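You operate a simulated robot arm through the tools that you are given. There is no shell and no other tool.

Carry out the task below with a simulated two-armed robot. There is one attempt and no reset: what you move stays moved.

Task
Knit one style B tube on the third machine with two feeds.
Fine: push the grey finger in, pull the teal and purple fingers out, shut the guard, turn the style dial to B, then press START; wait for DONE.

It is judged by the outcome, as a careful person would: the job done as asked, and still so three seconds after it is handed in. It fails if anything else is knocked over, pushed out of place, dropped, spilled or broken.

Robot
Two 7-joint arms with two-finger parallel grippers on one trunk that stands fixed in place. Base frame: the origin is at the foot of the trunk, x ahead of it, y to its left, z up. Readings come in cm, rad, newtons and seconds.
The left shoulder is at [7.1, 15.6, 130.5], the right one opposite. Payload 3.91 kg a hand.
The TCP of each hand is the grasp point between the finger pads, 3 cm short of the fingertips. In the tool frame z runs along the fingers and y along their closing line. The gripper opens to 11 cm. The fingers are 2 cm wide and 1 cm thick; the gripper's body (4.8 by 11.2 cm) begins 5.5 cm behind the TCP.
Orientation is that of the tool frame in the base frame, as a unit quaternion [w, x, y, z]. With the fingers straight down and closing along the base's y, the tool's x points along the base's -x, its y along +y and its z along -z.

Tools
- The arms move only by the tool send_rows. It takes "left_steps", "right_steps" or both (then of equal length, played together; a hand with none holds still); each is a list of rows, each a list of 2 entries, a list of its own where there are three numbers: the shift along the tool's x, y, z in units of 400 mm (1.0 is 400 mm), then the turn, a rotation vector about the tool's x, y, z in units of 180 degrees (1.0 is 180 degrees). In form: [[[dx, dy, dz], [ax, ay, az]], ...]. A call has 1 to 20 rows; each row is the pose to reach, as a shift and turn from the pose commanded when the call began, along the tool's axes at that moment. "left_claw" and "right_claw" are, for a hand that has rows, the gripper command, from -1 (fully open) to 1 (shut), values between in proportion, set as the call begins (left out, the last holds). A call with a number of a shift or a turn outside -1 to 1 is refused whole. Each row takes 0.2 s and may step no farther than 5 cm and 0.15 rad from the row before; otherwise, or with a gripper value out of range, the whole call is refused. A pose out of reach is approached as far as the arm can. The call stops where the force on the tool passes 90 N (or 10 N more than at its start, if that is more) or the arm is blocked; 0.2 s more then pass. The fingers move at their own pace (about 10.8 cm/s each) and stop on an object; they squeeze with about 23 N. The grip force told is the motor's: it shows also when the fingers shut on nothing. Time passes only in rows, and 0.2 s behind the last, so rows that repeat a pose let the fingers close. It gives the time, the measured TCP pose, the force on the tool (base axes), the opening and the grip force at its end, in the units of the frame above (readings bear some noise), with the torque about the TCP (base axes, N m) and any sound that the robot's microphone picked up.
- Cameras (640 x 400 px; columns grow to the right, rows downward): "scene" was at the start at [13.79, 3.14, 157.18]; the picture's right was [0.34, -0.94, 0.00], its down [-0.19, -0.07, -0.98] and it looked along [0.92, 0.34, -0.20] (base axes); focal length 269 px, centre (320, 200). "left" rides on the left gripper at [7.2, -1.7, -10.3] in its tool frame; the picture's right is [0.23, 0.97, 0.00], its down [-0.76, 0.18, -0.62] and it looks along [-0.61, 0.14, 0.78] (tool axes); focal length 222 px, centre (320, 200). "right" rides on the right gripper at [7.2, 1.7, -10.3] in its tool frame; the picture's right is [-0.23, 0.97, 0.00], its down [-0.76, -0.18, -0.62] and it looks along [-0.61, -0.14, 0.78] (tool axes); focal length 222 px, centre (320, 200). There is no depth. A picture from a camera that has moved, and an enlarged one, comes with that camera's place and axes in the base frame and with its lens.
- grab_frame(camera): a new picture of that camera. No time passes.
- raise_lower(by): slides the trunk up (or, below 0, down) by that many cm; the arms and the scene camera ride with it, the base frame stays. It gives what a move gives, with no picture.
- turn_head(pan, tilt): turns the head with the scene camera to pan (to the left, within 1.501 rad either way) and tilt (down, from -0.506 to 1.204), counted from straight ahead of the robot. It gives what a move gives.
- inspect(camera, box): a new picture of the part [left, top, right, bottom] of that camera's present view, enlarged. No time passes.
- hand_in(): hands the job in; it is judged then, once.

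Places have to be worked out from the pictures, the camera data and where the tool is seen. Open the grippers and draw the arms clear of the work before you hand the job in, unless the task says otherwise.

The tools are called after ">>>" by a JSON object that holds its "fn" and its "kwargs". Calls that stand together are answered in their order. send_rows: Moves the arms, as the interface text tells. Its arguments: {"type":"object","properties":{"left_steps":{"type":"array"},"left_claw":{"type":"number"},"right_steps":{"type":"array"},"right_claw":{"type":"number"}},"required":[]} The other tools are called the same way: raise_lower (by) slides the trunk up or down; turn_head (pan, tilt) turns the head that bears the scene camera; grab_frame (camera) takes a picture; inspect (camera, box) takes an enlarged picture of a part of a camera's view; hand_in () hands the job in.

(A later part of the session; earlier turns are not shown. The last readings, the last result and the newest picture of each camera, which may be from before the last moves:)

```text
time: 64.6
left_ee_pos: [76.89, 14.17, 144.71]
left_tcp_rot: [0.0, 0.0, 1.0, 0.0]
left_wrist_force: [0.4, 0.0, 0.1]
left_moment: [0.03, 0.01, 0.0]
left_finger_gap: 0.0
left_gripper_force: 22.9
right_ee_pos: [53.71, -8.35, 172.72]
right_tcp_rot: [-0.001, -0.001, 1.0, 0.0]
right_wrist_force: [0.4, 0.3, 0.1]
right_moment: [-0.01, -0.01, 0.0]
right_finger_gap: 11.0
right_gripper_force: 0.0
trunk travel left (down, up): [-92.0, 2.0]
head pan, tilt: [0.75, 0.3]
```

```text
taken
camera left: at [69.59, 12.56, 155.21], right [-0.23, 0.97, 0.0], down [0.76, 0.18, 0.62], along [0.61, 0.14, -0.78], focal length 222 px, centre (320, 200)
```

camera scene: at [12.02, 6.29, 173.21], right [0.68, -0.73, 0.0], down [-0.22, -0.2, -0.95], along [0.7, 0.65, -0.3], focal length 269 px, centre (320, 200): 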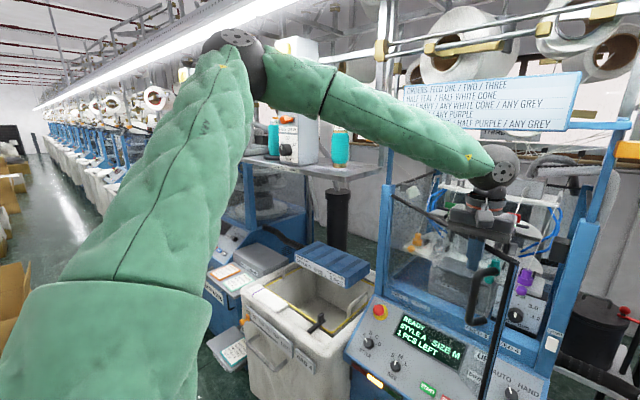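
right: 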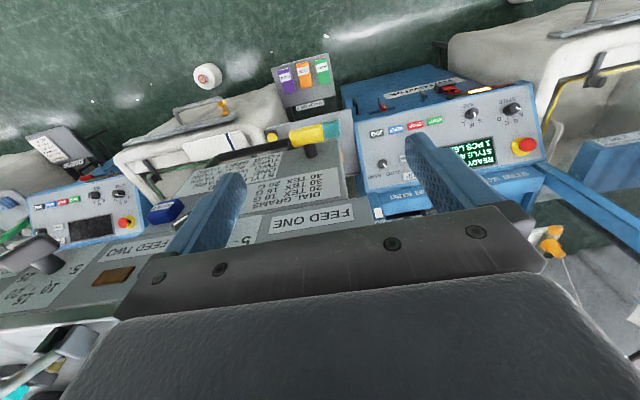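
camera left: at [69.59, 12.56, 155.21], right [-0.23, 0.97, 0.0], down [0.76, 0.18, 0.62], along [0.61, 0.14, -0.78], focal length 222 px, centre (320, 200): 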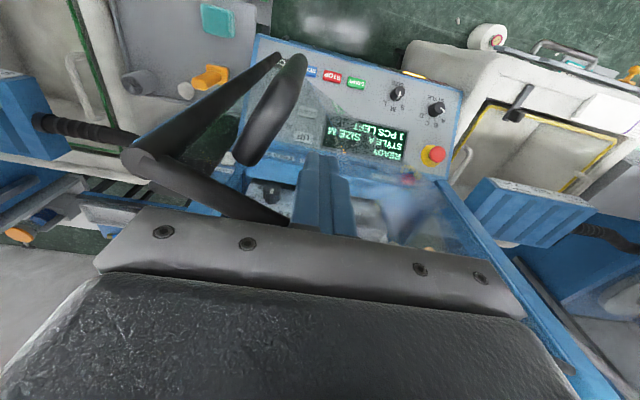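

Guard ≈21°. I'll keep pushing while sliding a little toward the hinge side, as far as this posture reaches.

>>> {"fn": "send_rows", "kwargs": {"left_steps": [[[-0.045, 0.012, 0], [0, 0, 0]], [[-0.09, 0.028, 0], [0, 0, 0]], [[-0.138, 0.045, 0], [0, 0, 0]]]}}

>>> {"fn": "grab_frame", "kwargs": {"camera": "left"}}

>>> {"fn": "turn_head", "kwargs": {"pan": 0.3, "tilt": 0.45}}

>>> {"fn": "grab_frame", "kwargs": {"camera": "scene"}}

```text
time: 65.4
left_ee_pos: [82.51, 16.14, 144.77]
left_tcp_rot: [0.001, 0.0, 1.0, 0.0]
left_wrist_force: [0.5, 0.3, -0.7]
left_moment: [0.0, 0.02, -0.01]
left_finger_gap: 0.01
left_gripper_force: 22.9
right_ee_pos: [53.73, -8.44, 172.78]
right_tcp_rot: [-0.001, 0.0, 1.0, 0.0]
right_wrist_force: [-0.7, 0.5, 0.2]
right_moment: [0.0, 0.03, -0.02]
right_finger_gap: 11.0
right_gripper_force: 0.1
trunk travel left (down, up): [-92.0, 2.0]
head pan, tilt: [0.75, 0.3]
```

```text
taken
camera left: at [75.19, 14.45, 155.25], right [-0.23, 0.97, 0.0], down [0.76, 0.18, 0.62], along [0.61, 0.14, -0.78], focal length 222 px, centre (320, 200)
```

left: 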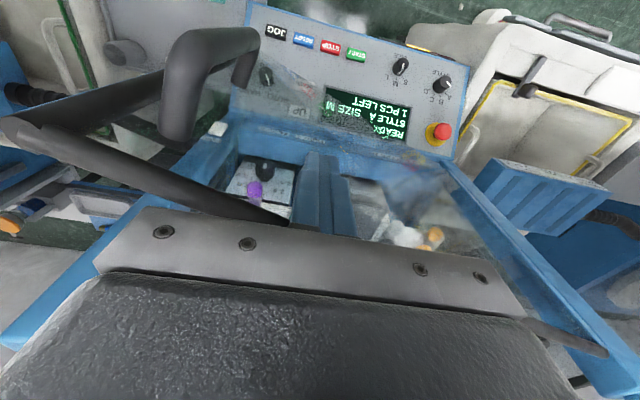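

```text
time: 66.3
left_ee_pos: [82.38, 16.04, 144.9]
left_tcp_rot: [0.0, 0.0, 1.0, 0.0]
left_wrist_force: [1.1, -0.5, 0.1]
left_moment: [-0.02, 0.01, 0.02]
left_finger_gap: 0.02
left_gripper_force: 23.5
right_ee_pos: [53.7, -8.29, 172.8]
right_tcp_rot: [0.0, 0.0, 1.0, -0.001]
right_wrist_force: [-0.3, 0.2, 0.2]
right_moment: [0.02, 0.0, -0.01]
right_finger_gap: 11.0
right_gripper_force: 0.1
trunk travel left (down, up): [-92.0, 2.0]
head pan, tilt: [0.3, 0.45]
```

```text
taken
camera scene: at [13.81, 2.66, 171.83], right [0.3, -0.96, 0.0], down [-0.42, -0.13, -0.9], along [0.86, 0.27, -0.44], focal length 269 px, centre (320, 200)
```

scene: 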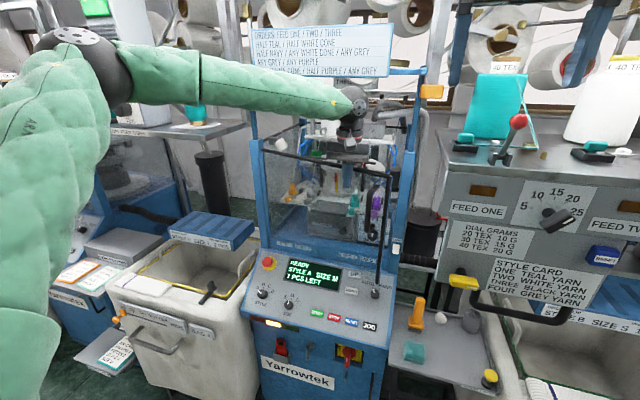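

The guard is now only about 14° open. I'll continue pushing with the same posture, sliding toward the hinge side.

>>> {"fn": "send_rows", "kwargs": {"left_steps": [[[-0.036, 0.025, 0], [0, 0, 0]], [[-0.072, 0.05, 0], [0, 0, 0]], [[-0.1075, 0.075, 0], [0, 0, 0]], [[-0.1075, 0.075, 0], [0, 0, 0]]]}}

>>> {"fn": "grab_frame", "kwargs": {"camera": "left"}}

>>> {"fn": "inspect", "kwargs": {"camera": "scene", "box": [230, 90, 450, 290]}}

```text
time: 67.3
left_ee_pos: [86.66, 19.22, 144.8]
left_tcp_rot: [0.001, 0.0, 1.0, 0.0]
left_wrist_force: [0.1, 0.7, -0.6]
left_moment: [0.01, -0.01, 0.01]
left_finger_gap: 0.0
left_gripper_force: 23.3
right_ee_pos: [53.56, -8.31, 172.78]
right_tcp_rot: [0.0, 0.0, 1.0, 0.0]
right_wrist_force: [0.6, 1.1, 1.0]
right_moment: [0.02, 0.02, 0.0]
right_finger_gap: 11.01
right_gripper_force: 0.1
trunk travel left (down, up): [-92.0, 2.0]
head pan, tilt: [0.3, 0.45]
```

```text
taken
camera left: at [79.34, 17.48, 155.22], right [-0.23, 0.97, 0.0], down [0.76, 0.18, 0.62], along [0.61, 0.14, -0.78], focal length 222 px, centre (320, 200)
```

left: 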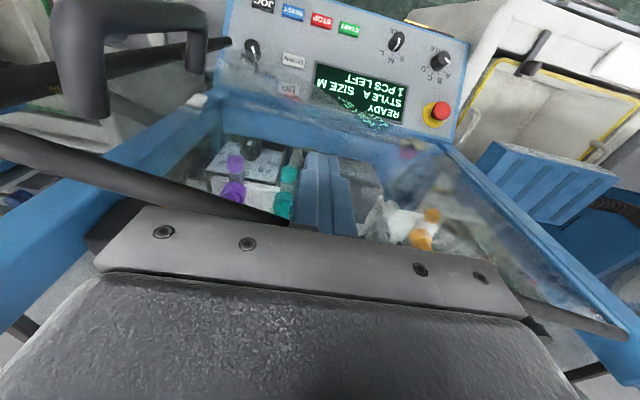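

```text
2.00 times, centred on (340, 190) of scene
camera zoom: at [13.84, 2.65, 171.83], right [0.3, -0.96, 0.0], down [-0.42, -0.13, -0.9], along [0.86, 0.27, -0.44], focal length 537 px, centre (280, 220)
```

zoom: 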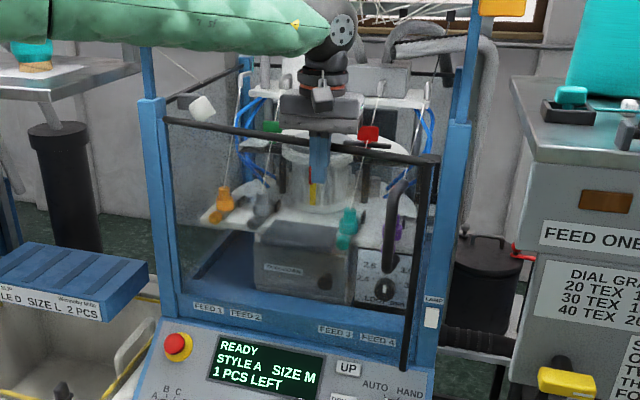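

About 10° remain. To keep within reach, I'll pitch the hand forward 40° in place (tips toward the pane), which also continues the push.

>>> {"fn": "send_rows", "kwargs": {"left_steps": [[[0, 0, 0], [0, -0.0444, 0]], [[0, 0, 0], [0, -0.0889, 0]], [[0, 0, 0], [0, -0.1333, 0]], [[0, 0, 0], [0, -0.1778, 0]], [[0, 0, 0], [0, -0.2222, 0]], [[0, 0, 0], [0, -0.2222, 0]]]}}

>>> {"fn": "inspect", "kwargs": {"camera": "scene", "box": [230, 90, 450, 290]}}

>>> {"fn": "grab_frame", "kwargs": {"camera": "left"}}

```text
time: 68.7
left_ee_pos: [86.71, 18.95, 144.78]
left_tcp_rot: [0.343, 0.0, 0.939, 0.0]
left_wrist_force: [-1.1, 1.2, 0.7]
left_moment: [0.01, 0.02, -0.01]
left_finger_gap: 0.0
left_gripper_force: 23.2
right_ee_pos: [53.73, -8.26, 172.9]
right_tcp_rot: [0.0, 0.0, 1.0, -0.001]
right_wrist_force: [0.2, 0.3, -0.4]
right_moment: [0.01, -0.01, 0.0]
right_finger_gap: 11.0
right_gripper_force: 0.0
trunk travel left (down, up): [-92.0, 2.0]
head pan, tilt: [0.3, 0.45]
```

```text
2.00 times, centred on (340, 190) of scene
camera zoom: at [13.89, 2.64, 171.83], right [0.3, -0.96, 0.0], down [-0.42, -0.13, -0.9], along [0.86, 0.27, -0.44], focal length 537 px, centre (280, 220)
```

zoom: 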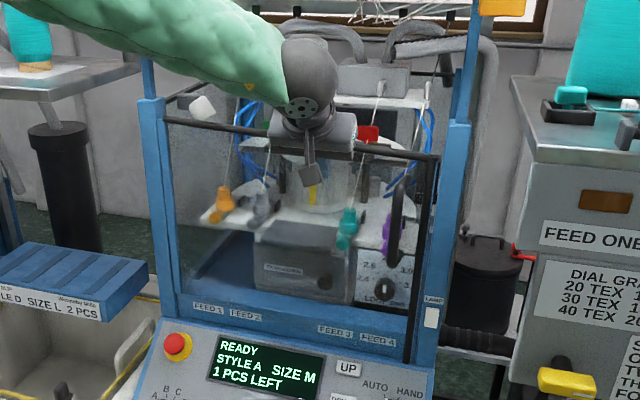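

```text
taken
camera left: at [74.41, 17.36, 148.1], right [-0.17, 0.97, -0.15], down [0.18, 0.18, 0.97], along [0.97, 0.14, -0.21], focal length 222 px, centre (320, 200)
```

left: 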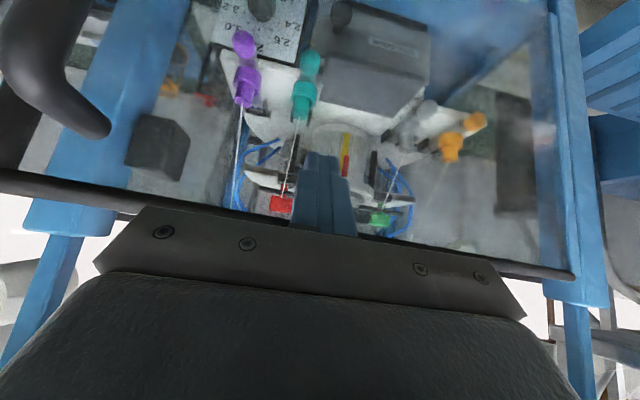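

Almost shut. I'll push straight +x in 5 mm steps until the guard meets its frame.

>>> {"fn": "send_rows", "kwargs": {"left_steps": [[[-0.0096, 0, 0.0081], [0, 0, 0]], [[-0.0191, 0, 0.0161], [0, 0, 0]], [[-0.0287, 0, 0.0242], [0, 0, 0]], [[-0.0382, 0, 0.0322], [0, 0, 0]]]}}

>>> {"fn": "inspect", "kwargs": {"camera": "scene", "box": [230, 90, 450, 290]}}

```text
time: 69.7
left_ee_pos: [88.82, 19.0, 144.77]
left_tcp_rot: [0.343, 0.0, 0.939, 0.001]
left_wrist_force: [-0.2, -0.5, -0.6]
left_moment: [-0.02, 0.01, 0.01]
left_finger_gap: 0.0
left_gripper_force: 23.4
right_ee_pos: [53.64, -8.21, 172.79]
right_tcp_rot: [0.0, -0.001, 1.0, 0.0]
right_wrist_force: [-0.2, 0.4, -1.1]
right_moment: [0.0, 0.02, 0.01]
right_finger_gap: 10.99
right_gripper_force: 0.1
trunk travel left (down, up): [-92.0, 2.0]
head pan, tilt: [0.3, 0.45]
```

```text
2.00 times, centred on (340, 190) of scene
camera zoom: at [13.85, 2.66, 171.83], right [0.3, -0.96, 0.0], down [-0.42, -0.13, -0.9], along [0.86, 0.27, -0.44], focal length 537 px, centre (280, 220)
```

zoom: 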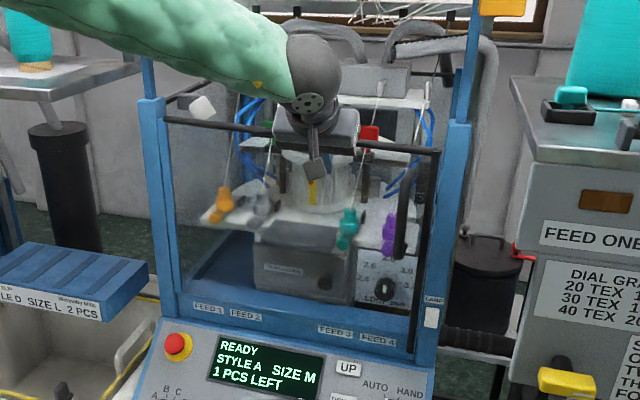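

Still free-moving; I'll continue another 2 cm in small steps.

>>> {"fn": "send_rows", "kwargs": {"left_steps": [[[-0.0096, 0, 0.0081], [0, 0, 0]], [[-0.0191, 0, 0.0161], [0, 0, 0]], [[-0.0287, 0, 0.0242], [0, 0, 0]], [[-0.0382, 0, 0.0322], [0, 0, 0]]]}}

>>> {"fn": "inspect", "kwargs": {"camera": "scene", "box": [230, 90, 450, 290]}}

>>> {"fn": "grab_frame", "kwargs": {"camera": "left"}}

```text
time: 70.7
left_ee_pos: [90.63, 19.04, 144.9]
left_tcp_rot: [0.342, 0.0, 0.94, 0.0]
left_wrist_force: [0.6, -0.6, -0.7]
left_moment: [0.02, -0.01, 0.03]
left_finger_gap: 0.02
left_gripper_force: 22.8
right_ee_pos: [53.61, -8.41, 172.89]
right_tcp_rot: [0.0, 0.0, 1.0, 0.0]
right_wrist_force: [-0.2, 0.4, 0.1]
right_moment: [-0.01, 0.0, -0.01]
right_finger_gap: 11.02
right_gripper_force: 0.1
trunk travel left (down, up): [-92.0, 2.0]
head pan, tilt: [0.3, 0.45]
```

```text
2.00 times, centred on (340, 190) of scene
camera zoom: at [13.88, 2.66, 171.82], right [0.3, -0.96, 0.0], down [-0.42, -0.13, -0.9], along [0.86, 0.27, -0.44], focal length 537 px, centre (280, 220)
```

zoom: 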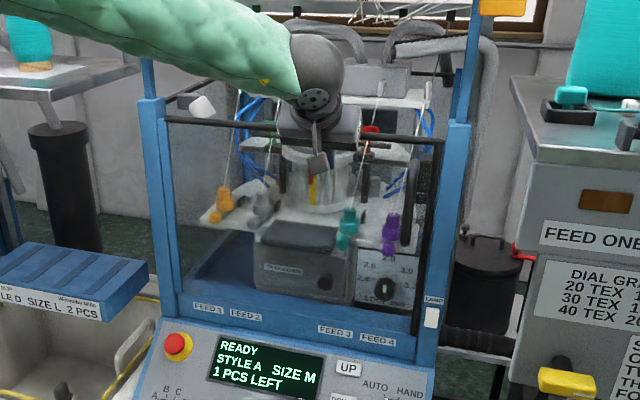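

```text
taken
camera left: at [78.39, 17.38, 148.14], right [-0.17, 0.97, -0.15], down [0.18, 0.18, 0.97], along [0.97, 0.14, -0.21], focal length 222 px, centre (320, 200)
```

left: 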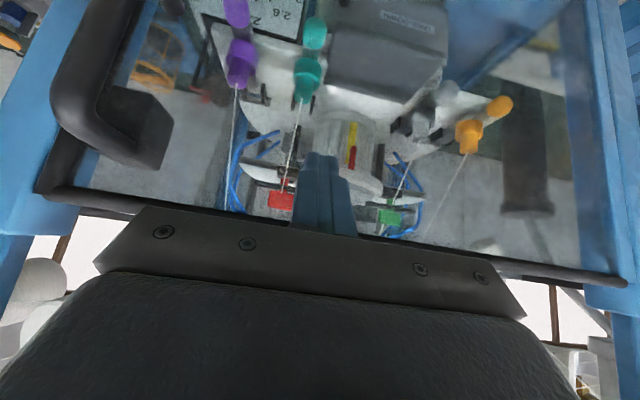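

The free corner keeps moving toward the right post with no force yet. I'll push a bit more.

>>> {"fn": "send_rows", "kwargs": {"left_steps": [[[-0.0096, 0, 0.0081], [0, 0, 0]], [[-0.0191, 0, 0.0161], [0, 0, 0]], [[-0.0287, 0, 0.0242], [0, 0, 0]]]}}

>>> {"fn": "inspect", "kwargs": {"camera": "scene", "box": [230, 90, 450, 290]}}

```text
time: 71.5
left_ee_pos: [91.93, 19.04, 144.99]
left_tcp_rot: [0.343, -0.001, 0.939, 0.0]
left_wrist_force: [-3.6, 0.1, -1.8]
left_moment: [-0.03, 0.1, 0.02]
left_finger_gap: 0.0
left_gripper_force: 22.9
right_ee_pos: [53.38, -8.24, 172.87]
right_tcp_rot: [0.0, 0.0, 1.0, 0.0]
right_wrist_force: [0.3, -0.3, 0.0]
right_moment: [-0.03, -0.03, 0.01]
right_finger_gap: 11.0
right_gripper_force: 0.1
trunk travel left (down, up): [-92.0, 2.0]
head pan, tilt: [0.3, 0.45]
```

```text
2.00 times, centred on (340, 190) of scene
camera zoom: at [13.69, 2.68, 171.84], right [0.3, -0.96, 0.0], down [-0.42, -0.13, -0.9], along [0.86, 0.27, -0.43], focal length 537 px, centre (280, 220)
```

zoom: 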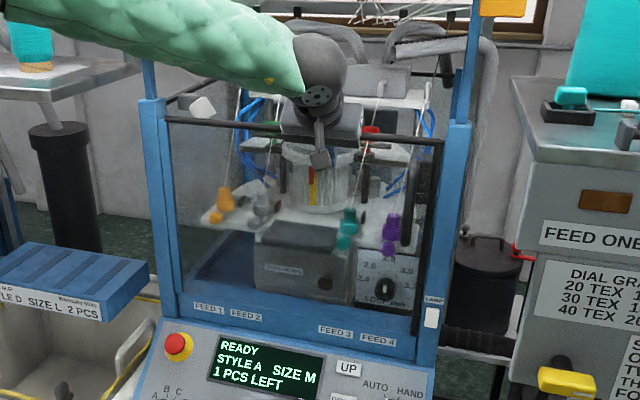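

A −3.6 N reaction has appeared: it seems to be reaching its stop. I'll press a few millimetres more to confirm.

>>> {"fn": "send_rows", "kwargs": {"left_steps": [[[-0.0048, 0, 0.004], [0, 0, 0]], [[-0.0096, 0, 0.0081], [0, 0, 0]], [[-0.0096, 0, 0.0081], [0, 0, 0]]]}}

>>> {"fn": "inspect", "kwargs": {"camera": "scene", "box": [230, 90, 450, 290]}}

```text
time: 72.3
left_ee_pos: [92.0, 19.18, 144.86]
left_tcp_rot: [0.343, 0.0, 0.939, 0.001]
left_wrist_force: [-46.0, 0.4, -17.0]
left_moment: [0.14, 1.22, 0.05]
left_finger_gap: 0.0
left_gripper_force: 22.5
right_ee_pos: [53.07, -8.19, 173.0]
right_tcp_rot: [0.002, 0.0, 1.0, -0.001]
right_wrist_force: [0.7, 0.5, 0.0]
right_moment: [0.02, 0.01, 0.02]
right_finger_gap: 11.0
right_gripper_force: 0.1
trunk travel left (down, up): [-92.0, 2.0]
head pan, tilt: [0.3, 0.45]
```

```text
2.00 times, centred on (340, 190) of scene
camera zoom: at [13.22, 2.71, 171.85], right [0.3, -0.96, 0.0], down [-0.41, -0.13, -0.9], along [0.86, 0.27, -0.43], focal length 537 px, centre (280, 220)
```

zoom: 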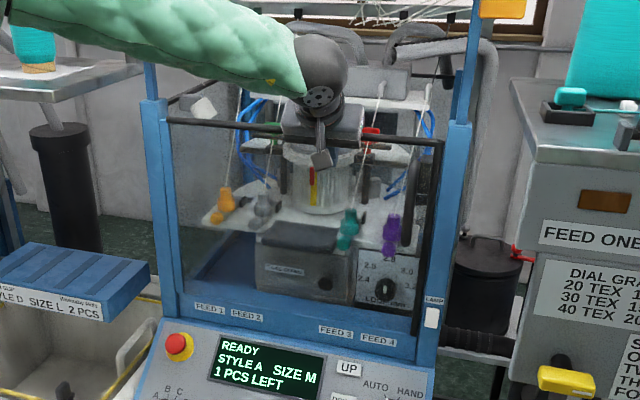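

Firm stop (−46 N): the guard is shut. I'll ease off slowly and verify it stays closed.

>>> {"fn": "send_rows", "kwargs": {"left_steps": [[[0.0048, 0, -0.004], [0, 0, 0]], [[0.0096, 0, -0.0081], [0, 0, 0]], [[0.0143, 0, -0.0121], [0, 0, 0]], [[0.0191, 0, -0.0161], [0, 0, 0]], [[0.0287, 0, -0.0242], [0, 0, 0]], [[0.0382, 0, -0.0322], [0, 0, 0]], [[0.0573, 0, -0.0483], [0, 0, 0]]]}}

>>> {"fn": "inspect", "kwargs": {"camera": "scene", "box": [230, 90, 450, 290]}}

>>> {"fn": "grab_frame", "kwargs": {"camera": "left"}}

```text
time: 73.9
left_ee_pos: [89.63, 19.0, 144.73]
left_tcp_rot: [0.343, 0.0, 0.939, 0.0]
left_wrist_force: [0.1, 0.3, 0.1]
left_moment: [-0.02, 0.0, -0.01]
left_finger_gap: 0.01
left_gripper_force: 23.2
right_ee_pos: [53.63, -8.31, 172.88]
right_tcp_rot: [0.0, 0.0, 1.0, 0.001]
right_wrist_force: [-0.5, 0.3, -0.3]
right_moment: [-0.01, 0.03, 0.0]
right_finger_gap: 11.04
right_gripper_force: 0.0
trunk travel left (down, up): [-92.0, 2.0]
head pan, tilt: [0.3, 0.45]
```

```text
2.00 times, centred on (340, 190) of scene
camera zoom: at [13.84, 2.64, 171.83], right [0.3, -0.96, 0.0], down [-0.42, -0.13, -0.9], along [0.86, 0.27, -0.44], focal length 537 px, centre (280, 220)
```

zoom: 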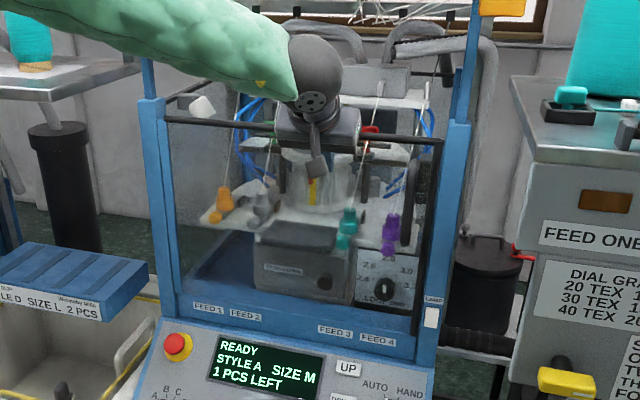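

```text
taken
camera left: at [77.34, 17.33, 148.1], right [-0.17, 0.97, -0.15], down [0.18, 0.18, 0.97], along [0.97, 0.14, -0.21], focal length 222 px, centre (320, 200)
```

left: 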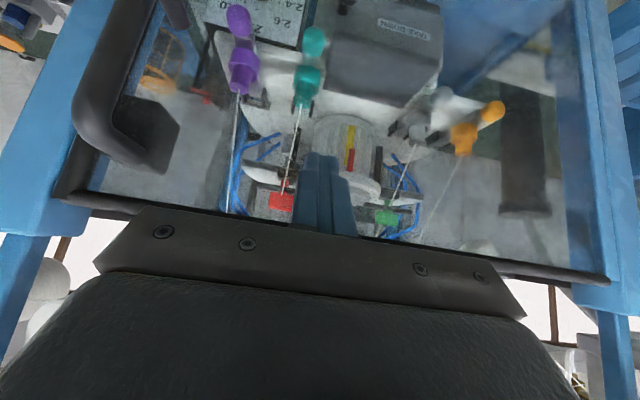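

The guard stays shut. Next is the style dial: I'll draw the hand back from the guard, then lower the trunk back by 17 cm to work at the panel.

>>> {"fn": "send_rows", "kwargs": {"left_steps": [[[0.08, 0, -0.068], [0, 0, 0]], [[0.16, 0, -0.135], [0, 0, 0]], [[0.24, 0, -0.203], [0, 0, 0]], [[0.325, 0, -0.274], [0, 0, 0]]]}}

>>> {"fn": "raise_lower", "kwargs": {"by": -17}}

>>> {"fn": "grab_frame", "kwargs": {"camera": "scene"}}

>>> {"fn": "grab_frame", "kwargs": {"camera": "left"}}

```text
time: 74.9
left_ee_pos: [72.08, 19.0, 144.9]
left_tcp_rot: [0.344, 0.0, 0.939, 0.0]
left_wrist_force: [-1.0, 0.2, 0.3]
left_moment: [0.02, -0.05, 0.02]
left_finger_gap: 0.0
left_gripper_force: 23.1
right_ee_pos: [53.32, -8.41, 172.86]
right_tcp_rot: [0.0, 0.0, 1.0, 0.001]
right_wrist_force: [-0.2, -0.3, 0.4]
right_moment: [0.03, -0.01, 0.03]
right_finger_gap: 10.99
right_gripper_force: 0.1
trunk travel left (down, up): [-92.0, 2.0]
head pan, tilt: [0.3, 0.45]
```

```text
time: 76.8
left_ee_pos: [72.28, 18.86, 127.81]
left_tcp_rot: [0.343, 0.0, 0.939, 0.0]
left_wrist_force: [0.6, 0.0, -0.1]
left_moment: [0.0, -0.01, 0.01]
left_finger_gap: 0.0
left_gripper_force: 22.5
right_ee_pos: [53.45, -8.23, 155.87]
right_tcp_rot: [0.0, 0.0, 1.0, -0.001]
right_wrist_force: [-0.5, 0.9, -0.7]
right_moment: [0.02, -0.01, 0.02]
right_finger_gap: 11.01
right_gripper_force: 0.0
trunk travel left (down, up): [-75.0, 19.0]
head pan, tilt: [0.3, 0.45]
```

```text
taken
camera scene: at [13.8, 2.66, 154.84], right [0.3, -0.96, 0.0], down [-0.42, -0.13, -0.9], along [0.86, 0.27, -0.44], focal length 269 px, centre (320, 200)
```

scene: 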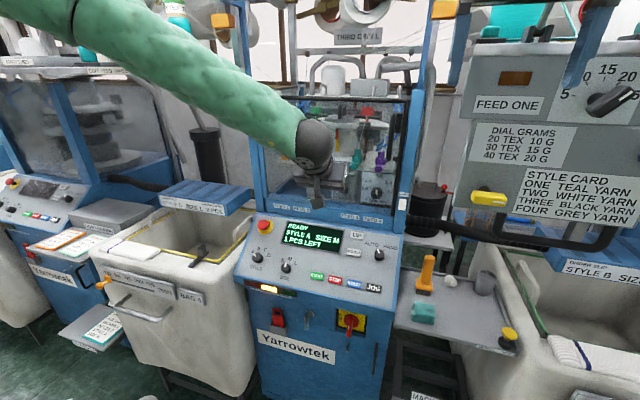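

```text
taken
camera left: at [60.08, 17.34, 131.15], right [-0.17, 0.97, -0.15], down [0.18, 0.18, 0.97], along [0.97, 0.14, -0.21], focal length 222 px, centre (320, 200)
```

left: 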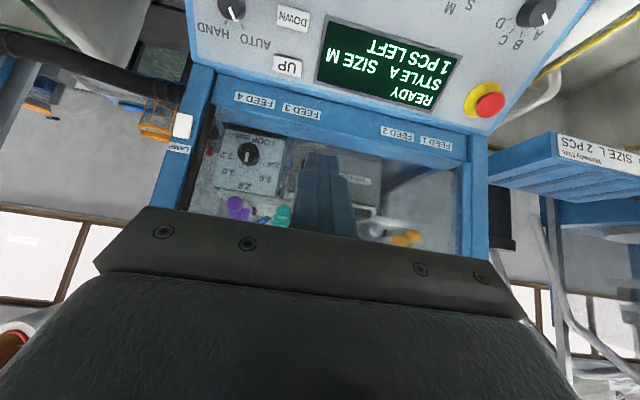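

I'll move the left hand to the panel's left part and tip it so its camera looks down on the style dial.

>>> {"fn": "send_rows", "kwargs": {"left_steps": [[[0.051, 0.0825, 0.003], [0, 0.0159, 0]], [[0.101, 0.165, 0.006], [0, 0.0317, 0]], [[0.152, 0.2475, 0.009], [0, 0.0476, 0]], [[0.203, 0.33, 0.012], [0, 0.0635, 0]], [[0.254, 0.4125, 0.015], [0, 0.0794, 0]], [[0.304, 0.495, 0.018], [0, 0.0952, 0]], [[0.355, 0.5775, 0.0216], [0, 0.111, 0]], [[0.355, 0.5775, 0.0216], [0, 0.111, 0]]]}}

>>> {"fn": "grab_frame", "kwargs": {"camera": "left"}}

>>> {"fn": "inspect", "kwargs": {"camera": "scene", "box": [220, 200, 420, 325]}}

```text
time: 78.6
left_ee_pos: [62.2, 42.13, 118.05]
left_tcp_rot: [0.174, 0.001, 0.985, 0.001]
left_wrist_force: [-0.3, -0.1, -0.2]
left_moment: [0.0, -0.02, 0.02]
left_finger_gap: 0.04
left_gripper_force: 23.3
right_ee_pos: [53.67, -8.58, 155.86]
right_tcp_rot: [0.0, 0.0, 1.0, 0.001]
right_wrist_force: [-0.5, -0.5, -0.1]
right_moment: [0.06, 0.03, 0.01]
right_finger_gap: 11.01
right_gripper_force: 0.0
trunk travel left (down, up): [-75.0, 19.0]
head pan, tilt: [0.3, 0.45]
```

```text
taken
camera left: at [51.74, 40.45, 125.31], right [-0.21, 0.97, -0.08], down [0.5, 0.18, 0.85], along [0.84, 0.14, -0.53], focal length 222 px, centre (320, 200)
```

left: 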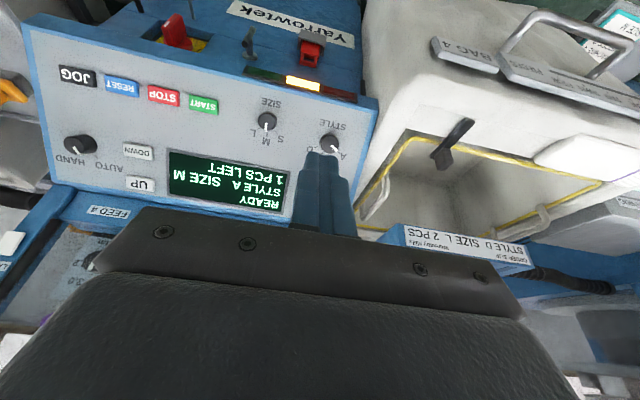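

```text
3.20 times, centred on (320, 262) of scene
camera zoom: at [13.88, 2.5, 154.83], right [0.3, -0.96, 0.0], down [-0.42, -0.13, -0.9], along [0.86, 0.27, -0.44], focal length 860 px, centre (320, 0)
```

zoom: 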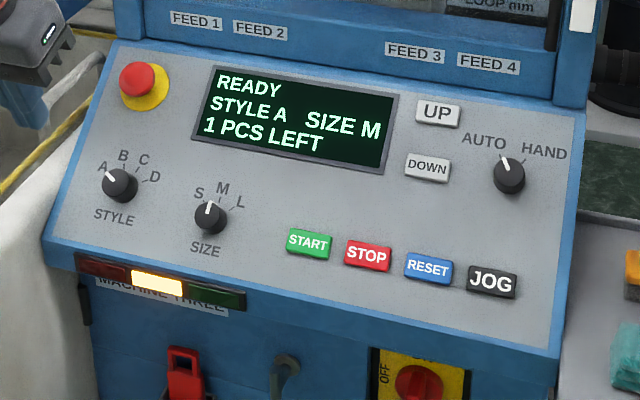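

Good view of the whole panel. I'll enlarge the dial and START areas in the hand camera.

>>> {"fn": "inspect", "kwargs": {"camera": "left", "box": [160, 60, 400, 210]}}

>>> {"fn": "inspect", "kwargs": {"camera": "scene", "box": [230, 230, 310, 280]}}

```text
2.67 times, centred on (280, 135) of left
camera zoom: at [51.74, 40.45, 125.31], right [-0.21, 0.97, -0.08], down [0.5, 0.18, 0.85], along [0.84, 0.14, -0.53], focal length 592 px, centre (427, 373)
```

zoom: 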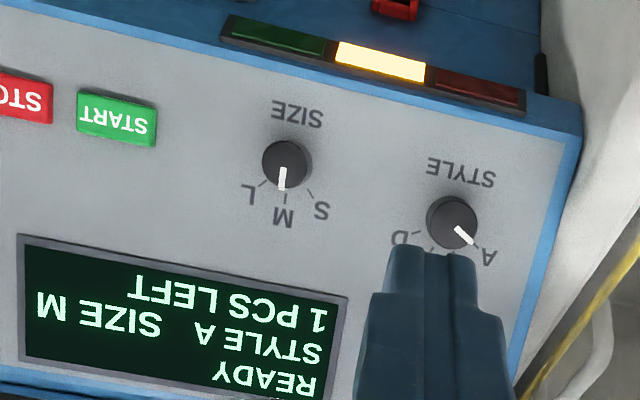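

```text
8.00 times, centred on (270, 255) of scene
camera zoom: at [13.88, 2.5, 154.83], right [0.3, -0.96, 0.0], down [-0.42, -0.13, -0.9], along [0.86, 0.27, -0.44], focal length 2149 px, centre (720, -240)
```

zoom: 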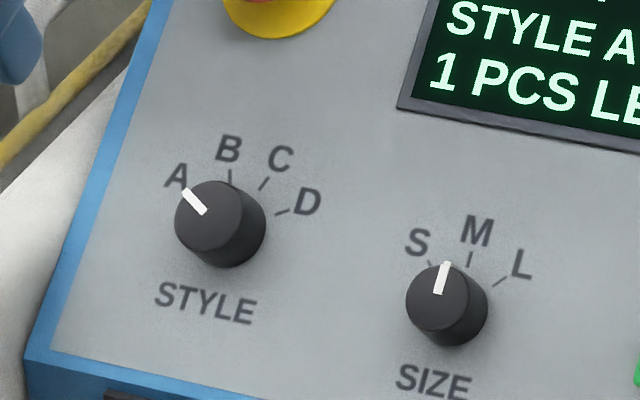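

Triangulation: panel slope ≈38°, style knob top at [78.9,45.7,96.8] (≈2.9 cm across, ≈3 cm tall), pointer at A; ticks are spaced ≈37° clockwise toward B. I'll open the gripper to 5 cm and line it up along the knob's axis, 6 cm above.

>>> {"fn": "send_rows", "kwargs": {"left_steps": [[[-0.027, 0.0147, 0.083], [0, -0.0167, 0]], [[-0.054, 0.0293, 0.167], [0, -0.0333, 0]], [[-0.0815, 0.044, 0.25], [0, -0.05, 0]], [[-0.109, 0.0587, 0.333], [0, -0.0667, 0]], [[-0.136, 0.0733, 0.417], [0, -0.0833, 0]], [[-0.163, 0.088, 0.5], [0, -0.1, 0]], [[-0.163, 0.088, 0.5], [0, -0.1, 0]]], "left_claw": 0.09}}

>>> {"fn": "grab_frame", "kwargs": {"camera": "left"}}

>>> {"fn": "inspect", "kwargs": {"camera": "scene", "box": [220, 200, 380, 300]}}

```text
time: 80.2
left_ee_pos: [74.74, 45.7, 101.61]
left_tcp_rot: [0.327, 0.0, 0.945, 0.0]
left_wrist_force: [0.1, 1.1, 0.0]
left_moment: [0.01, 0.02, 0.0]
left_finger_gap: 5.03
left_gripper_force: 0.1
right_ee_pos: [53.54, -8.34, 155.82]
right_tcp_rot: [-0.001, 0.0, 1.0, 0.001]
right_wrist_force: [-1.1, 0.3, 0.0]
right_moment: [0.01, -0.03, 0.03]
right_finger_gap: 11.02
right_gripper_force: 0.0
trunk travel left (down, up): [-75.0, 19.0]
head pan, tilt: [0.3, 0.45]
```

```text
taken
camera left: at [62.67, 44.02, 105.34], right [-0.18, 0.97, -0.14], down [0.21, 0.18, 0.96], along [0.96, 0.14, -0.24], focal length 222 px, centre (320, 200)
```

left: 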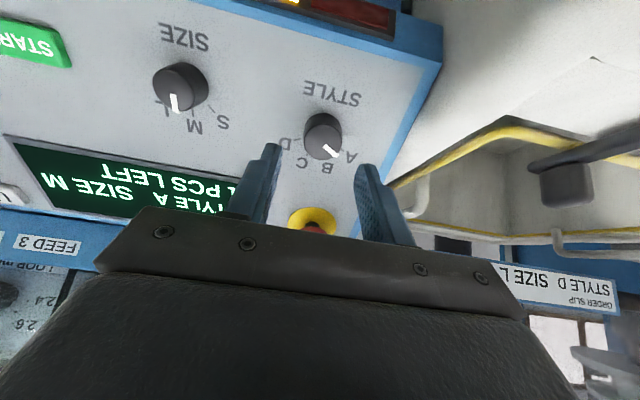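

```text
4.00 times, centred on (300, 250) of scene
camera zoom: at [13.76, 2.65, 154.84], right [0.3, -0.96, 0.0], down [-0.42, -0.13, -0.9], along [0.86, 0.27, -0.44], focal length 1074 px, centre (400, 0)
```

zoom: 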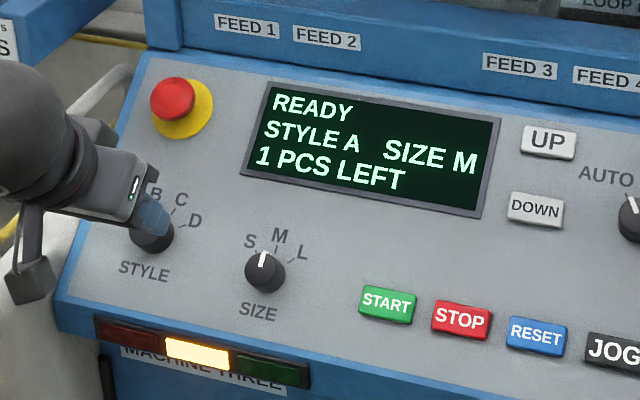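

I'll zoom on the knob in the hand view to check the alignment of the tool axis with the knob.

>>> {"fn": "inspect", "kwargs": {"camera": "left", "box": [230, 60, 430, 185]}}

```text
3.20 times, centred on (330, 122) of left
camera zoom: at [62.67, 44.02, 105.34], right [-0.18, 0.97, -0.14], down [0.21, 0.18, 0.96], along [0.96, 0.14, -0.24], focal length 711 px, centre (288, 448)
```

zoom: 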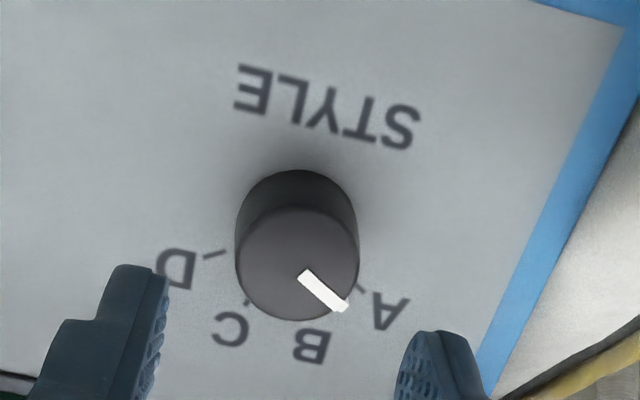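

The knob is 0.2 cm to +y and 0.15 cm down-slope of the tool axis, top about 6.2 cm past the TCP. I'll correct and advance 4 cm.

>>> {"fn": "send_rows", "kwargs": {"left_steps": [[[0.0038, 0.0055, 0.033], [0, 0, 0]], [[0.0038, 0.0055, 0.067], [0, 0, 0]], [[0.0038, 0.0055, 0.1], [0, 0, 0]], [[0.0038, 0.0055, 0.1], [0, 0, 0]]]}}

>>> {"fn": "inspect", "kwargs": {"camera": "left", "box": [200, 60, 440, 210]}}

```text
time: 81.2
left_ee_pos: [77.25, 45.89, 98.17]
left_tcp_rot: [0.326, 0.001, 0.945, 0.0]
left_wrist_force: [0.2, 0.5, 0.2]
left_moment: [0.02, 0.04, 0.01]
left_finger_gap: 5.03
left_gripper_force: 0.1
right_ee_pos: [53.56, -8.38, 155.79]
right_tcp_rot: [0.0, 0.0, 1.0, -0.001]
right_wrist_force: [-0.2, -0.2, 0.2]
right_moment: [-0.03, 0.0, 0.0]
right_finger_gap: 10.99
right_gripper_force: 0.0
trunk travel left (down, up): [-75.0, 19.0]
head pan, tilt: [0.3, 0.45]
```

```text
2.67 times, centred on (320, 135) of left
camera zoom: at [65.16, 44.24, 101.93], right [-0.18, 0.97, -0.14], down [0.21, 0.18, 0.96], along [0.96, 0.14, -0.24], focal length 592 px, centre (320, 373)
```

zoom: 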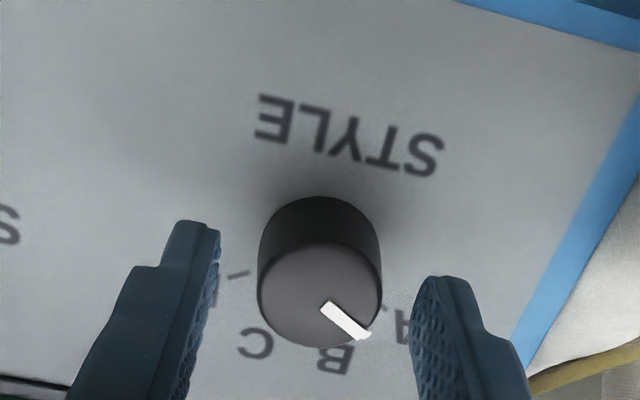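

Well centred now. I'll advance another 1.2 cm so the pads overlap about 2 cm of the knob, then close.

>>> {"fn": "send_rows", "kwargs": {"left_steps": [[[0, 0, 0.015], [0, 0, 0]], [[0, 0, 0.03], [0, 0, 0]], [[0, 0, 0.03], [0, 0, 0]]]}}

>>> {"fn": "send_rows", "kwargs": {"left_steps": [[[0, 0, 0], [0, 0, 0]], [[0, 0, 0], [0, 0, 0]], [[0, 0, 0], [0, 0, 0]]], "left_claw": 1}}

>>> {"fn": "inspect", "kwargs": {"camera": "left", "box": [200, 60, 440, 210]}}

```text
time: 82.0
left_ee_pos: [78.07, 45.92, 97.24]
left_tcp_rot: [0.326, 0.0, 0.945, 0.0]
left_wrist_force: [-0.3, -0.1, 0.5]
left_moment: [0.0, 0.03, 0.01]
left_finger_gap: 5.03
left_gripper_force: 0.0
right_ee_pos: [53.57, -8.27, 155.89]
right_tcp_rot: [0.0, 0.0, 1.0, 0.0]
right_wrist_force: [0.2, -0.7, 1.3]
right_moment: [0.0, 0.01, 0.0]
right_finger_gap: 11.01
right_gripper_force: 0.0
trunk travel left (down, up): [-75.0, 19.0]
head pan, tilt: [0.3, 0.45]
```

```text
time: 82.8
left_ee_pos: [78.1, 45.98, 97.12]
left_tcp_rot: [0.327, 0.0, 0.945, 0.0]
left_wrist_force: [1.4, 6.6, 1.4]
left_moment: [0.3, 0.02, 0.15]
left_finger_gap: 3.23
left_gripper_force: 45.0
right_ee_pos: [53.62, -8.34, 155.79]
right_tcp_rot: [-0.001, 0.0, 1.0, 0.0]
right_wrist_force: [0.2, -0.1, -0.1]
right_moment: [0.02, -0.01, -0.03]
right_finger_gap: 11.02
right_gripper_force: 0.1
trunk travel left (down, up): [-75.0, 19.0]
head pan, tilt: [0.3, 0.45]
```

```text
2.67 times, centred on (320, 135) of left
camera zoom: at [65.91, 44.3, 100.96], right [-0.18, 0.97, -0.14], down [0.21, 0.18, 0.96], along [0.96, 0.14, -0.24], focal length 592 px, centre (320, 373)
```

zoom: 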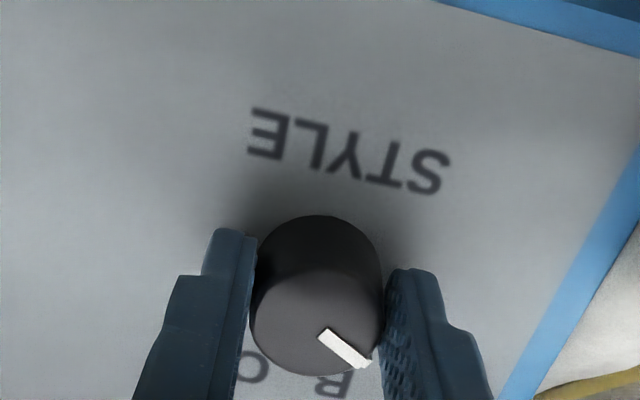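

Gripped (knob 3.2 cm). I'll centre by 1 mm and turn the knob clockwise (about +tool z) by 36°.

>>> {"fn": "send_rows", "kwargs": {"left_steps": [[[0, 0.003, 0], [0, 0, 0]], [[0, 0.003, 0], [0, 0, 0.04]], [[0, 0.003, 0], [0, 0, 0.08]], [[0, 0.003, 0], [0, 0, 0.12]], [[0, 0.003, 0], [0, 0, 0.16]], [[0, 0.003, 0], [0, 0, 0.2]], [[0, 0.003, 0], [0, 0, 0.2]]]}}

>>> {"fn": "inspect", "kwargs": {"camera": "left", "box": [200, 60, 440, 210]}}

>>> {"fn": "inspect", "kwargs": {"camera": "scene", "box": [220, 200, 380, 300]}}

```text
time: 84.4
left_ee_pos: [78.1, 46.25, 97.15]
left_tcp_rot: [0.31, 0.292, 0.899, 0.102]
left_wrist_force: [-1.6, 13.5, 3.1]
left_moment: [0.87, 0.66, 0.71]
left_finger_gap: 3.23
left_gripper_force: 44.8
right_ee_pos: [53.5, -8.22, 155.84]
right_tcp_rot: [0.0, 0.0, 1.0, -0.001]
right_wrist_force: [0.7, 0.1, -0.7]
right_moment: [0.03, 0.04, 0.01]
right_finger_gap: 11.03
right_gripper_force: 0.1
trunk travel left (down, up): [-75.0, 19.0]
head pan, tilt: [0.3, 0.45]
```

```text
2.67 times, centred on (320, 135) of left
camera zoom: at [66.27, 49.1, 101.24], right [0.31, 0.92, 0.24], down [0.18, -0.3, 0.93], along [0.93, -0.24, -0.26], focal length 592 px, centre (320, 373)
```

zoom: 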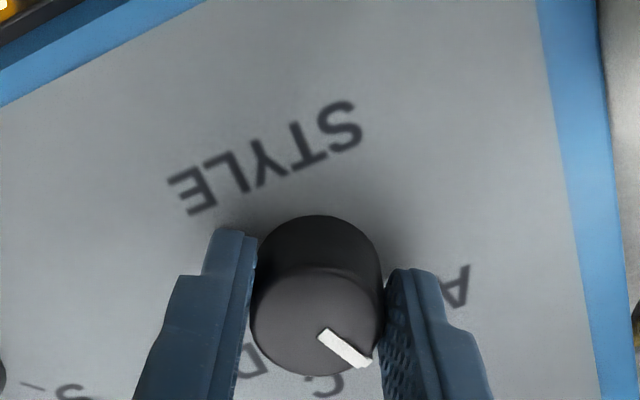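

```text
4.00 times, centred on (300, 250) of scene
camera zoom: at [13.79, 2.81, 154.83], right [0.3, -0.96, 0.0], down [-0.42, -0.13, -0.9], along [0.86, 0.27, -0.44], focal length 1074 px, centre (400, 0)
```

zoom: 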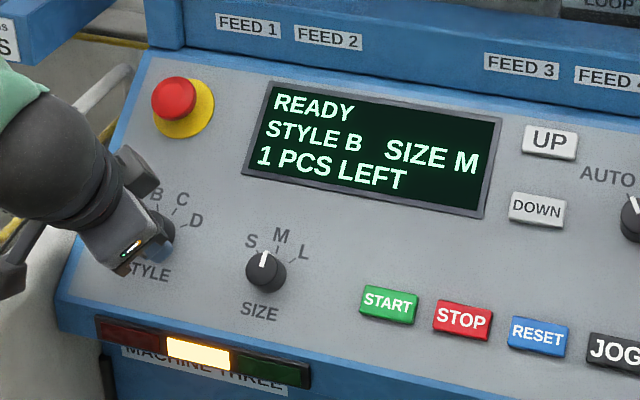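

The display now reads STYLE B. I'll relieve the small side load, then open the gripper and check the pointer.

>>> {"fn": "send_rows", "kwargs": {"left_steps": [[[0.0022, 0.003, 0], [0, 0, 0]], [[0.0022, 0.003, 0], [0, 0, 0]]]}}

>>> {"fn": "send_rows", "kwargs": {"left_steps": [[[0, 0, 0], [0, 0, 0]], [[0, 0, 0], [0, 0, 0]], [[0, 0, 0], [0, 0, 0]]], "left_claw": 0.05}}

>>> {"fn": "inspect", "kwargs": {"camera": "left", "box": [200, 60, 440, 210]}}

>>> {"fn": "inspect", "kwargs": {"camera": "scene", "box": [220, 200, 380, 300]}}

```text
time: 85.0
left_ee_pos: [78.05, 46.18, 97.23]
left_tcp_rot: [0.312, 0.292, 0.898, 0.101]
left_wrist_force: [-2.6, 10.6, 5.5]
left_moment: [0.31, 0.12, 0.27]
left_finger_gap: 3.25
left_gripper_force: 45.0
right_ee_pos: [53.57, -8.26, 155.89]
right_tcp_rot: [0.001, 0.0, 1.0, 0.001]
right_wrist_force: [0.2, 0.6, 0.4]
right_moment: [0.02, -0.01, 0.0]
right_finger_gap: 11.0
right_gripper_force: 0.1
trunk travel left (down, up): [-75.0, 19.0]
head pan, tilt: [0.3, 0.45]
```

```text
time: 85.8
left_ee_pos: [78.06, 46.14, 97.15]
left_tcp_rot: [0.311, 0.292, 0.899, 0.101]
left_wrist_force: [-0.3, 0.2, 0.4]
left_moment: [-0.02, 0.03, 0.0]
left_finger_gap: 5.24
left_gripper_force: 0.0
right_ee_pos: [53.63, -8.36, 155.83]
right_tcp_rot: [0.0, 0.0, 1.0, 0.001]
right_wrist_force: [0.0, -0.1, -0.7]
right_moment: [0.01, 0.04, -0.01]
right_finger_gap: 11.01
right_gripper_force: 0.1
trunk travel left (down, up): [-75.0, 19.0]
head pan, tilt: [0.3, 0.45]
```

```text
2.67 times, centred on (320, 135) of left
camera zoom: at [66.32, 49.03, 101.2], right [0.31, 0.92, 0.24], down [0.18, -0.3, 0.93], along [0.93, -0.24, -0.26], focal length 592 px, centre (320, 373)
```

zoom: 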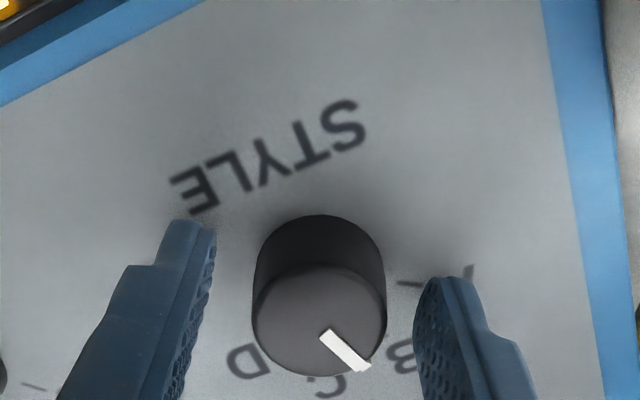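

```text
4.00 times, centred on (300, 250) of scene
camera zoom: at [13.87, 2.61, 154.82], right [0.3, -0.96, 0.0], down [-0.42, -0.13, -0.9], along [0.86, 0.27, -0.44], focal length 1074 px, centre (400, 0)
```

zoom: 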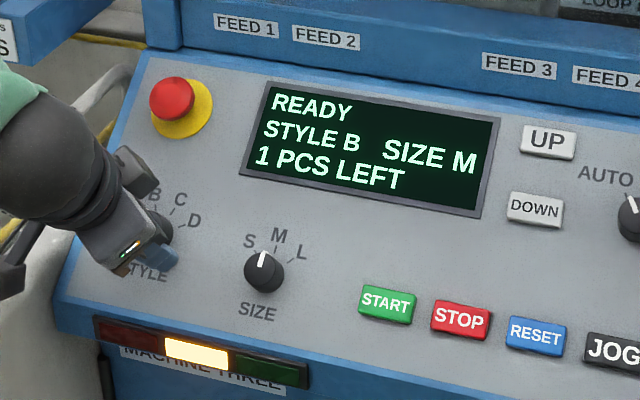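

Released; the pointer sits at B (ticks are ≈35° apart, and the turn was 36°), display STYLE B / SIZE M. I'll withdraw along the tool axis.

>>> {"fn": "send_rows", "kwargs": {"left_steps": [[[0, 0, -0.05], [0, 0, 0]], [[0, 0, -0.1], [0, 0, 0]], [[0, 0, -0.2], [0, 0, 0]], [[0, 0, -0.25], [0, 0, 0]]]}}

>>> {"fn": "inspect", "kwargs": {"camera": "left", "box": [200, 60, 440, 210]}}

>>> {"fn": "inspect", "kwargs": {"camera": "scene", "box": [220, 200, 380, 300]}}

```text
time: 86.8
left_ee_pos: [72.06, 46.09, 105.21]
left_tcp_rot: [0.311, 0.293, 0.899, 0.1]
left_wrist_force: [1.0, -0.6, -0.1]
left_moment: [0.01, -0.03, -0.01]
left_finger_gap: 5.21
left_gripper_force: 0.1
right_ee_pos: [53.47, -8.37, 155.84]
right_tcp_rot: [0.0, 0.0, 1.0, 0.0]
right_wrist_force: [-0.7, -0.9, -0.7]
right_moment: [0.0, -0.02, 0.02]
right_finger_gap: 11.02
right_gripper_force: 0.0
trunk travel left (down, up): [-75.0, 19.0]
head pan, tilt: [0.3, 0.45]
```

```text
2.67 times, centred on (320, 135) of left
camera zoom: at [60.08, 49.05, 109.23], right [0.31, 0.92, 0.24], down [0.18, -0.3, 0.94], along [0.93, -0.24, -0.26], focal length 592 px, centre (320, 373)
```

zoom: 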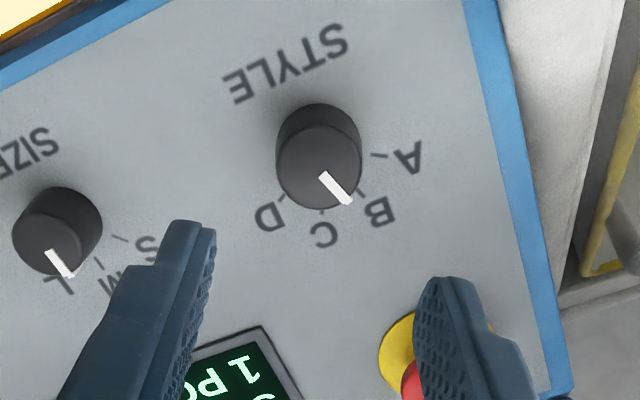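

```text
4.00 times, centred on (300, 250) of scene
camera zoom: at [13.75, 2.64, 154.83], right [0.3, -0.96, 0.0], down [-0.42, -0.13, -0.9], along [0.86, 0.27, -0.44], focal length 1074 px, centre (400, 0)
```

zoom: 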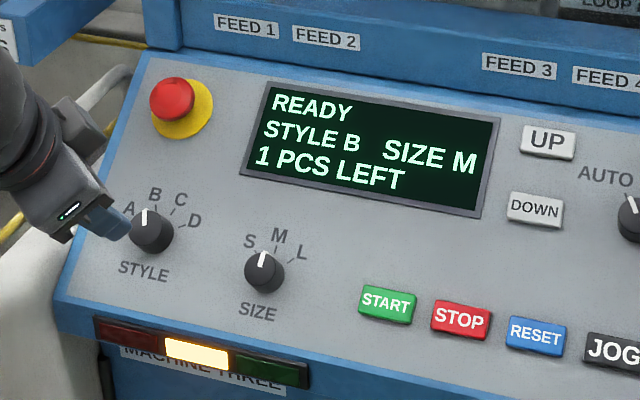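

Style is set to B with the pointer on its tick. Next I shut the gripper, rotate the hand back and bring it above the START button (≈[79.2,23.8,93.9]).

>>> {"fn": "send_rows", "kwargs": {"left_steps": [[[-0.05, -0.078, 0.0265], [0, 0, -0.0333]], [[-0.1, -0.157, 0.053], [0, 0, -0.0667]], [[-0.15, -0.235, 0.0795], [0, 0, -0.1]], [[-0.2, -0.313, 0.106], [0, 0, -0.1333]], [[-0.25, -0.392, 0.1325], [0, 0, -0.1667]], [[-0.301, -0.47, 0.159], [0, 0, -0.2]], [[-0.301, -0.47, 0.159], [0, 0, -0.2]]], "left_claw": 1}}

>>> {"fn": "inspect", "kwargs": {"camera": "left", "box": [200, 60, 440, 210]}}

>>> {"fn": "inspect", "kwargs": {"camera": "scene", "box": [220, 200, 380, 300]}}

```text
time: 88.4
left_ee_pos: [74.92, 23.69, 99.38]
left_tcp_rot: [0.326, -0.001, 0.945, 0.0]
left_wrist_force: [-0.2, -0.6, -0.1]
left_moment: [-0.04, 0.0, -0.02]
left_finger_gap: 0.0
left_gripper_force: 23.5
right_ee_pos: [53.6, -8.21, 155.89]
right_tcp_rot: [0.0, 0.0, 1.0, 0.0]
right_wrist_force: [-1.1, 0.9, 0.6]
right_moment: [0.0, -0.01, 0.01]
right_finger_gap: 11.03
right_gripper_force: 0.1
trunk travel left (down, up): [-75.0, 19.0]
head pan, tilt: [0.3, 0.45]
```

```text
2.67 times, centred on (320, 135) of left
camera zoom: at [62.74, 21.97, 103.09], right [-0.18, 0.97, -0.14], down [0.21, 0.18, 0.96], along [0.96, 0.14, -0.24], focal length 592 px, centre (320, 373)
```

zoom: 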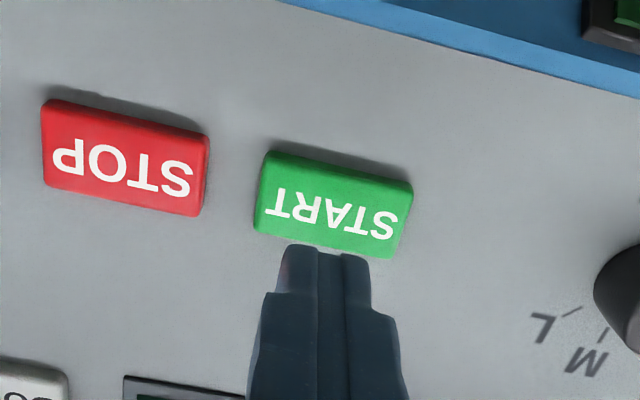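

```text
4.00 times, centred on (300, 250) of scene
camera zoom: at [13.74, 2.79, 154.83], right [0.3, -0.96, 0.0], down [-0.42, -0.13, -0.9], along [0.86, 0.27, -0.44], focal length 1074 px, centre (400, 0)
```

zoom: 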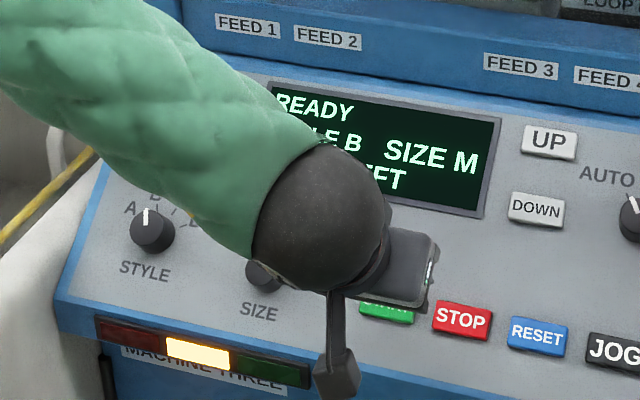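

START is centred 0.4 cm to +y and 0.2 cm down-slope of the tool axis, about 3.8 cm below the tips. I'll correct and approach to just above it.

>>> {"fn": "send_rows", "kwargs": {"left_steps": [[[0.005, 0.0105, 0.025], [0, 0, 0]], [[0.005, 0.0105, 0.05], [0, 0, 0]], [[0.005, 0.0105, 0.078], [0, 0, 0]], [[0.005, 0.0105, 0.078], [0, 0, 0]]]}}

>>> {"fn": "inspect", "kwargs": {"camera": "left", "box": [200, 60, 440, 210]}}

```text
time: 89.4
left_ee_pos: [76.77, 24.19, 96.63]
left_tcp_rot: [0.326, 0.0, 0.945, 0.0]
left_wrist_force: [-1.1, -0.6, -0.2]
left_moment: [0.01, 0.01, 0.0]
left_finger_gap: 0.0
left_gripper_force: 23.3
right_ee_pos: [53.58, -8.35, 155.92]
right_tcp_rot: [0.001, 0.0, 1.0, 0.0]
right_wrist_force: [-0.8, 0.4, 0.3]
right_moment: [-0.05, -0.02, -0.03]
right_finger_gap: 11.01
right_gripper_force: 0.1
trunk travel left (down, up): [-75.0, 19.0]
head pan, tilt: [0.3, 0.45]
```

```text
2.67 times, centred on (320, 135) of left
camera zoom: at [64.53, 22.53, 100.38], right [-0.18, 0.97, -0.14], down [0.22, 0.18, 0.96], along [0.96, 0.14, -0.24], focal length 592 px, centre (320, 373)
```

zoom: 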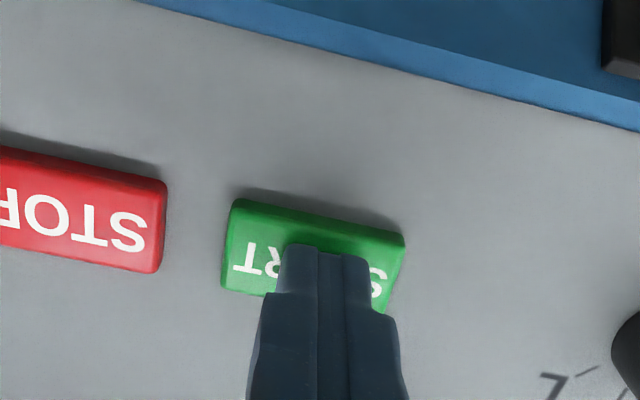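

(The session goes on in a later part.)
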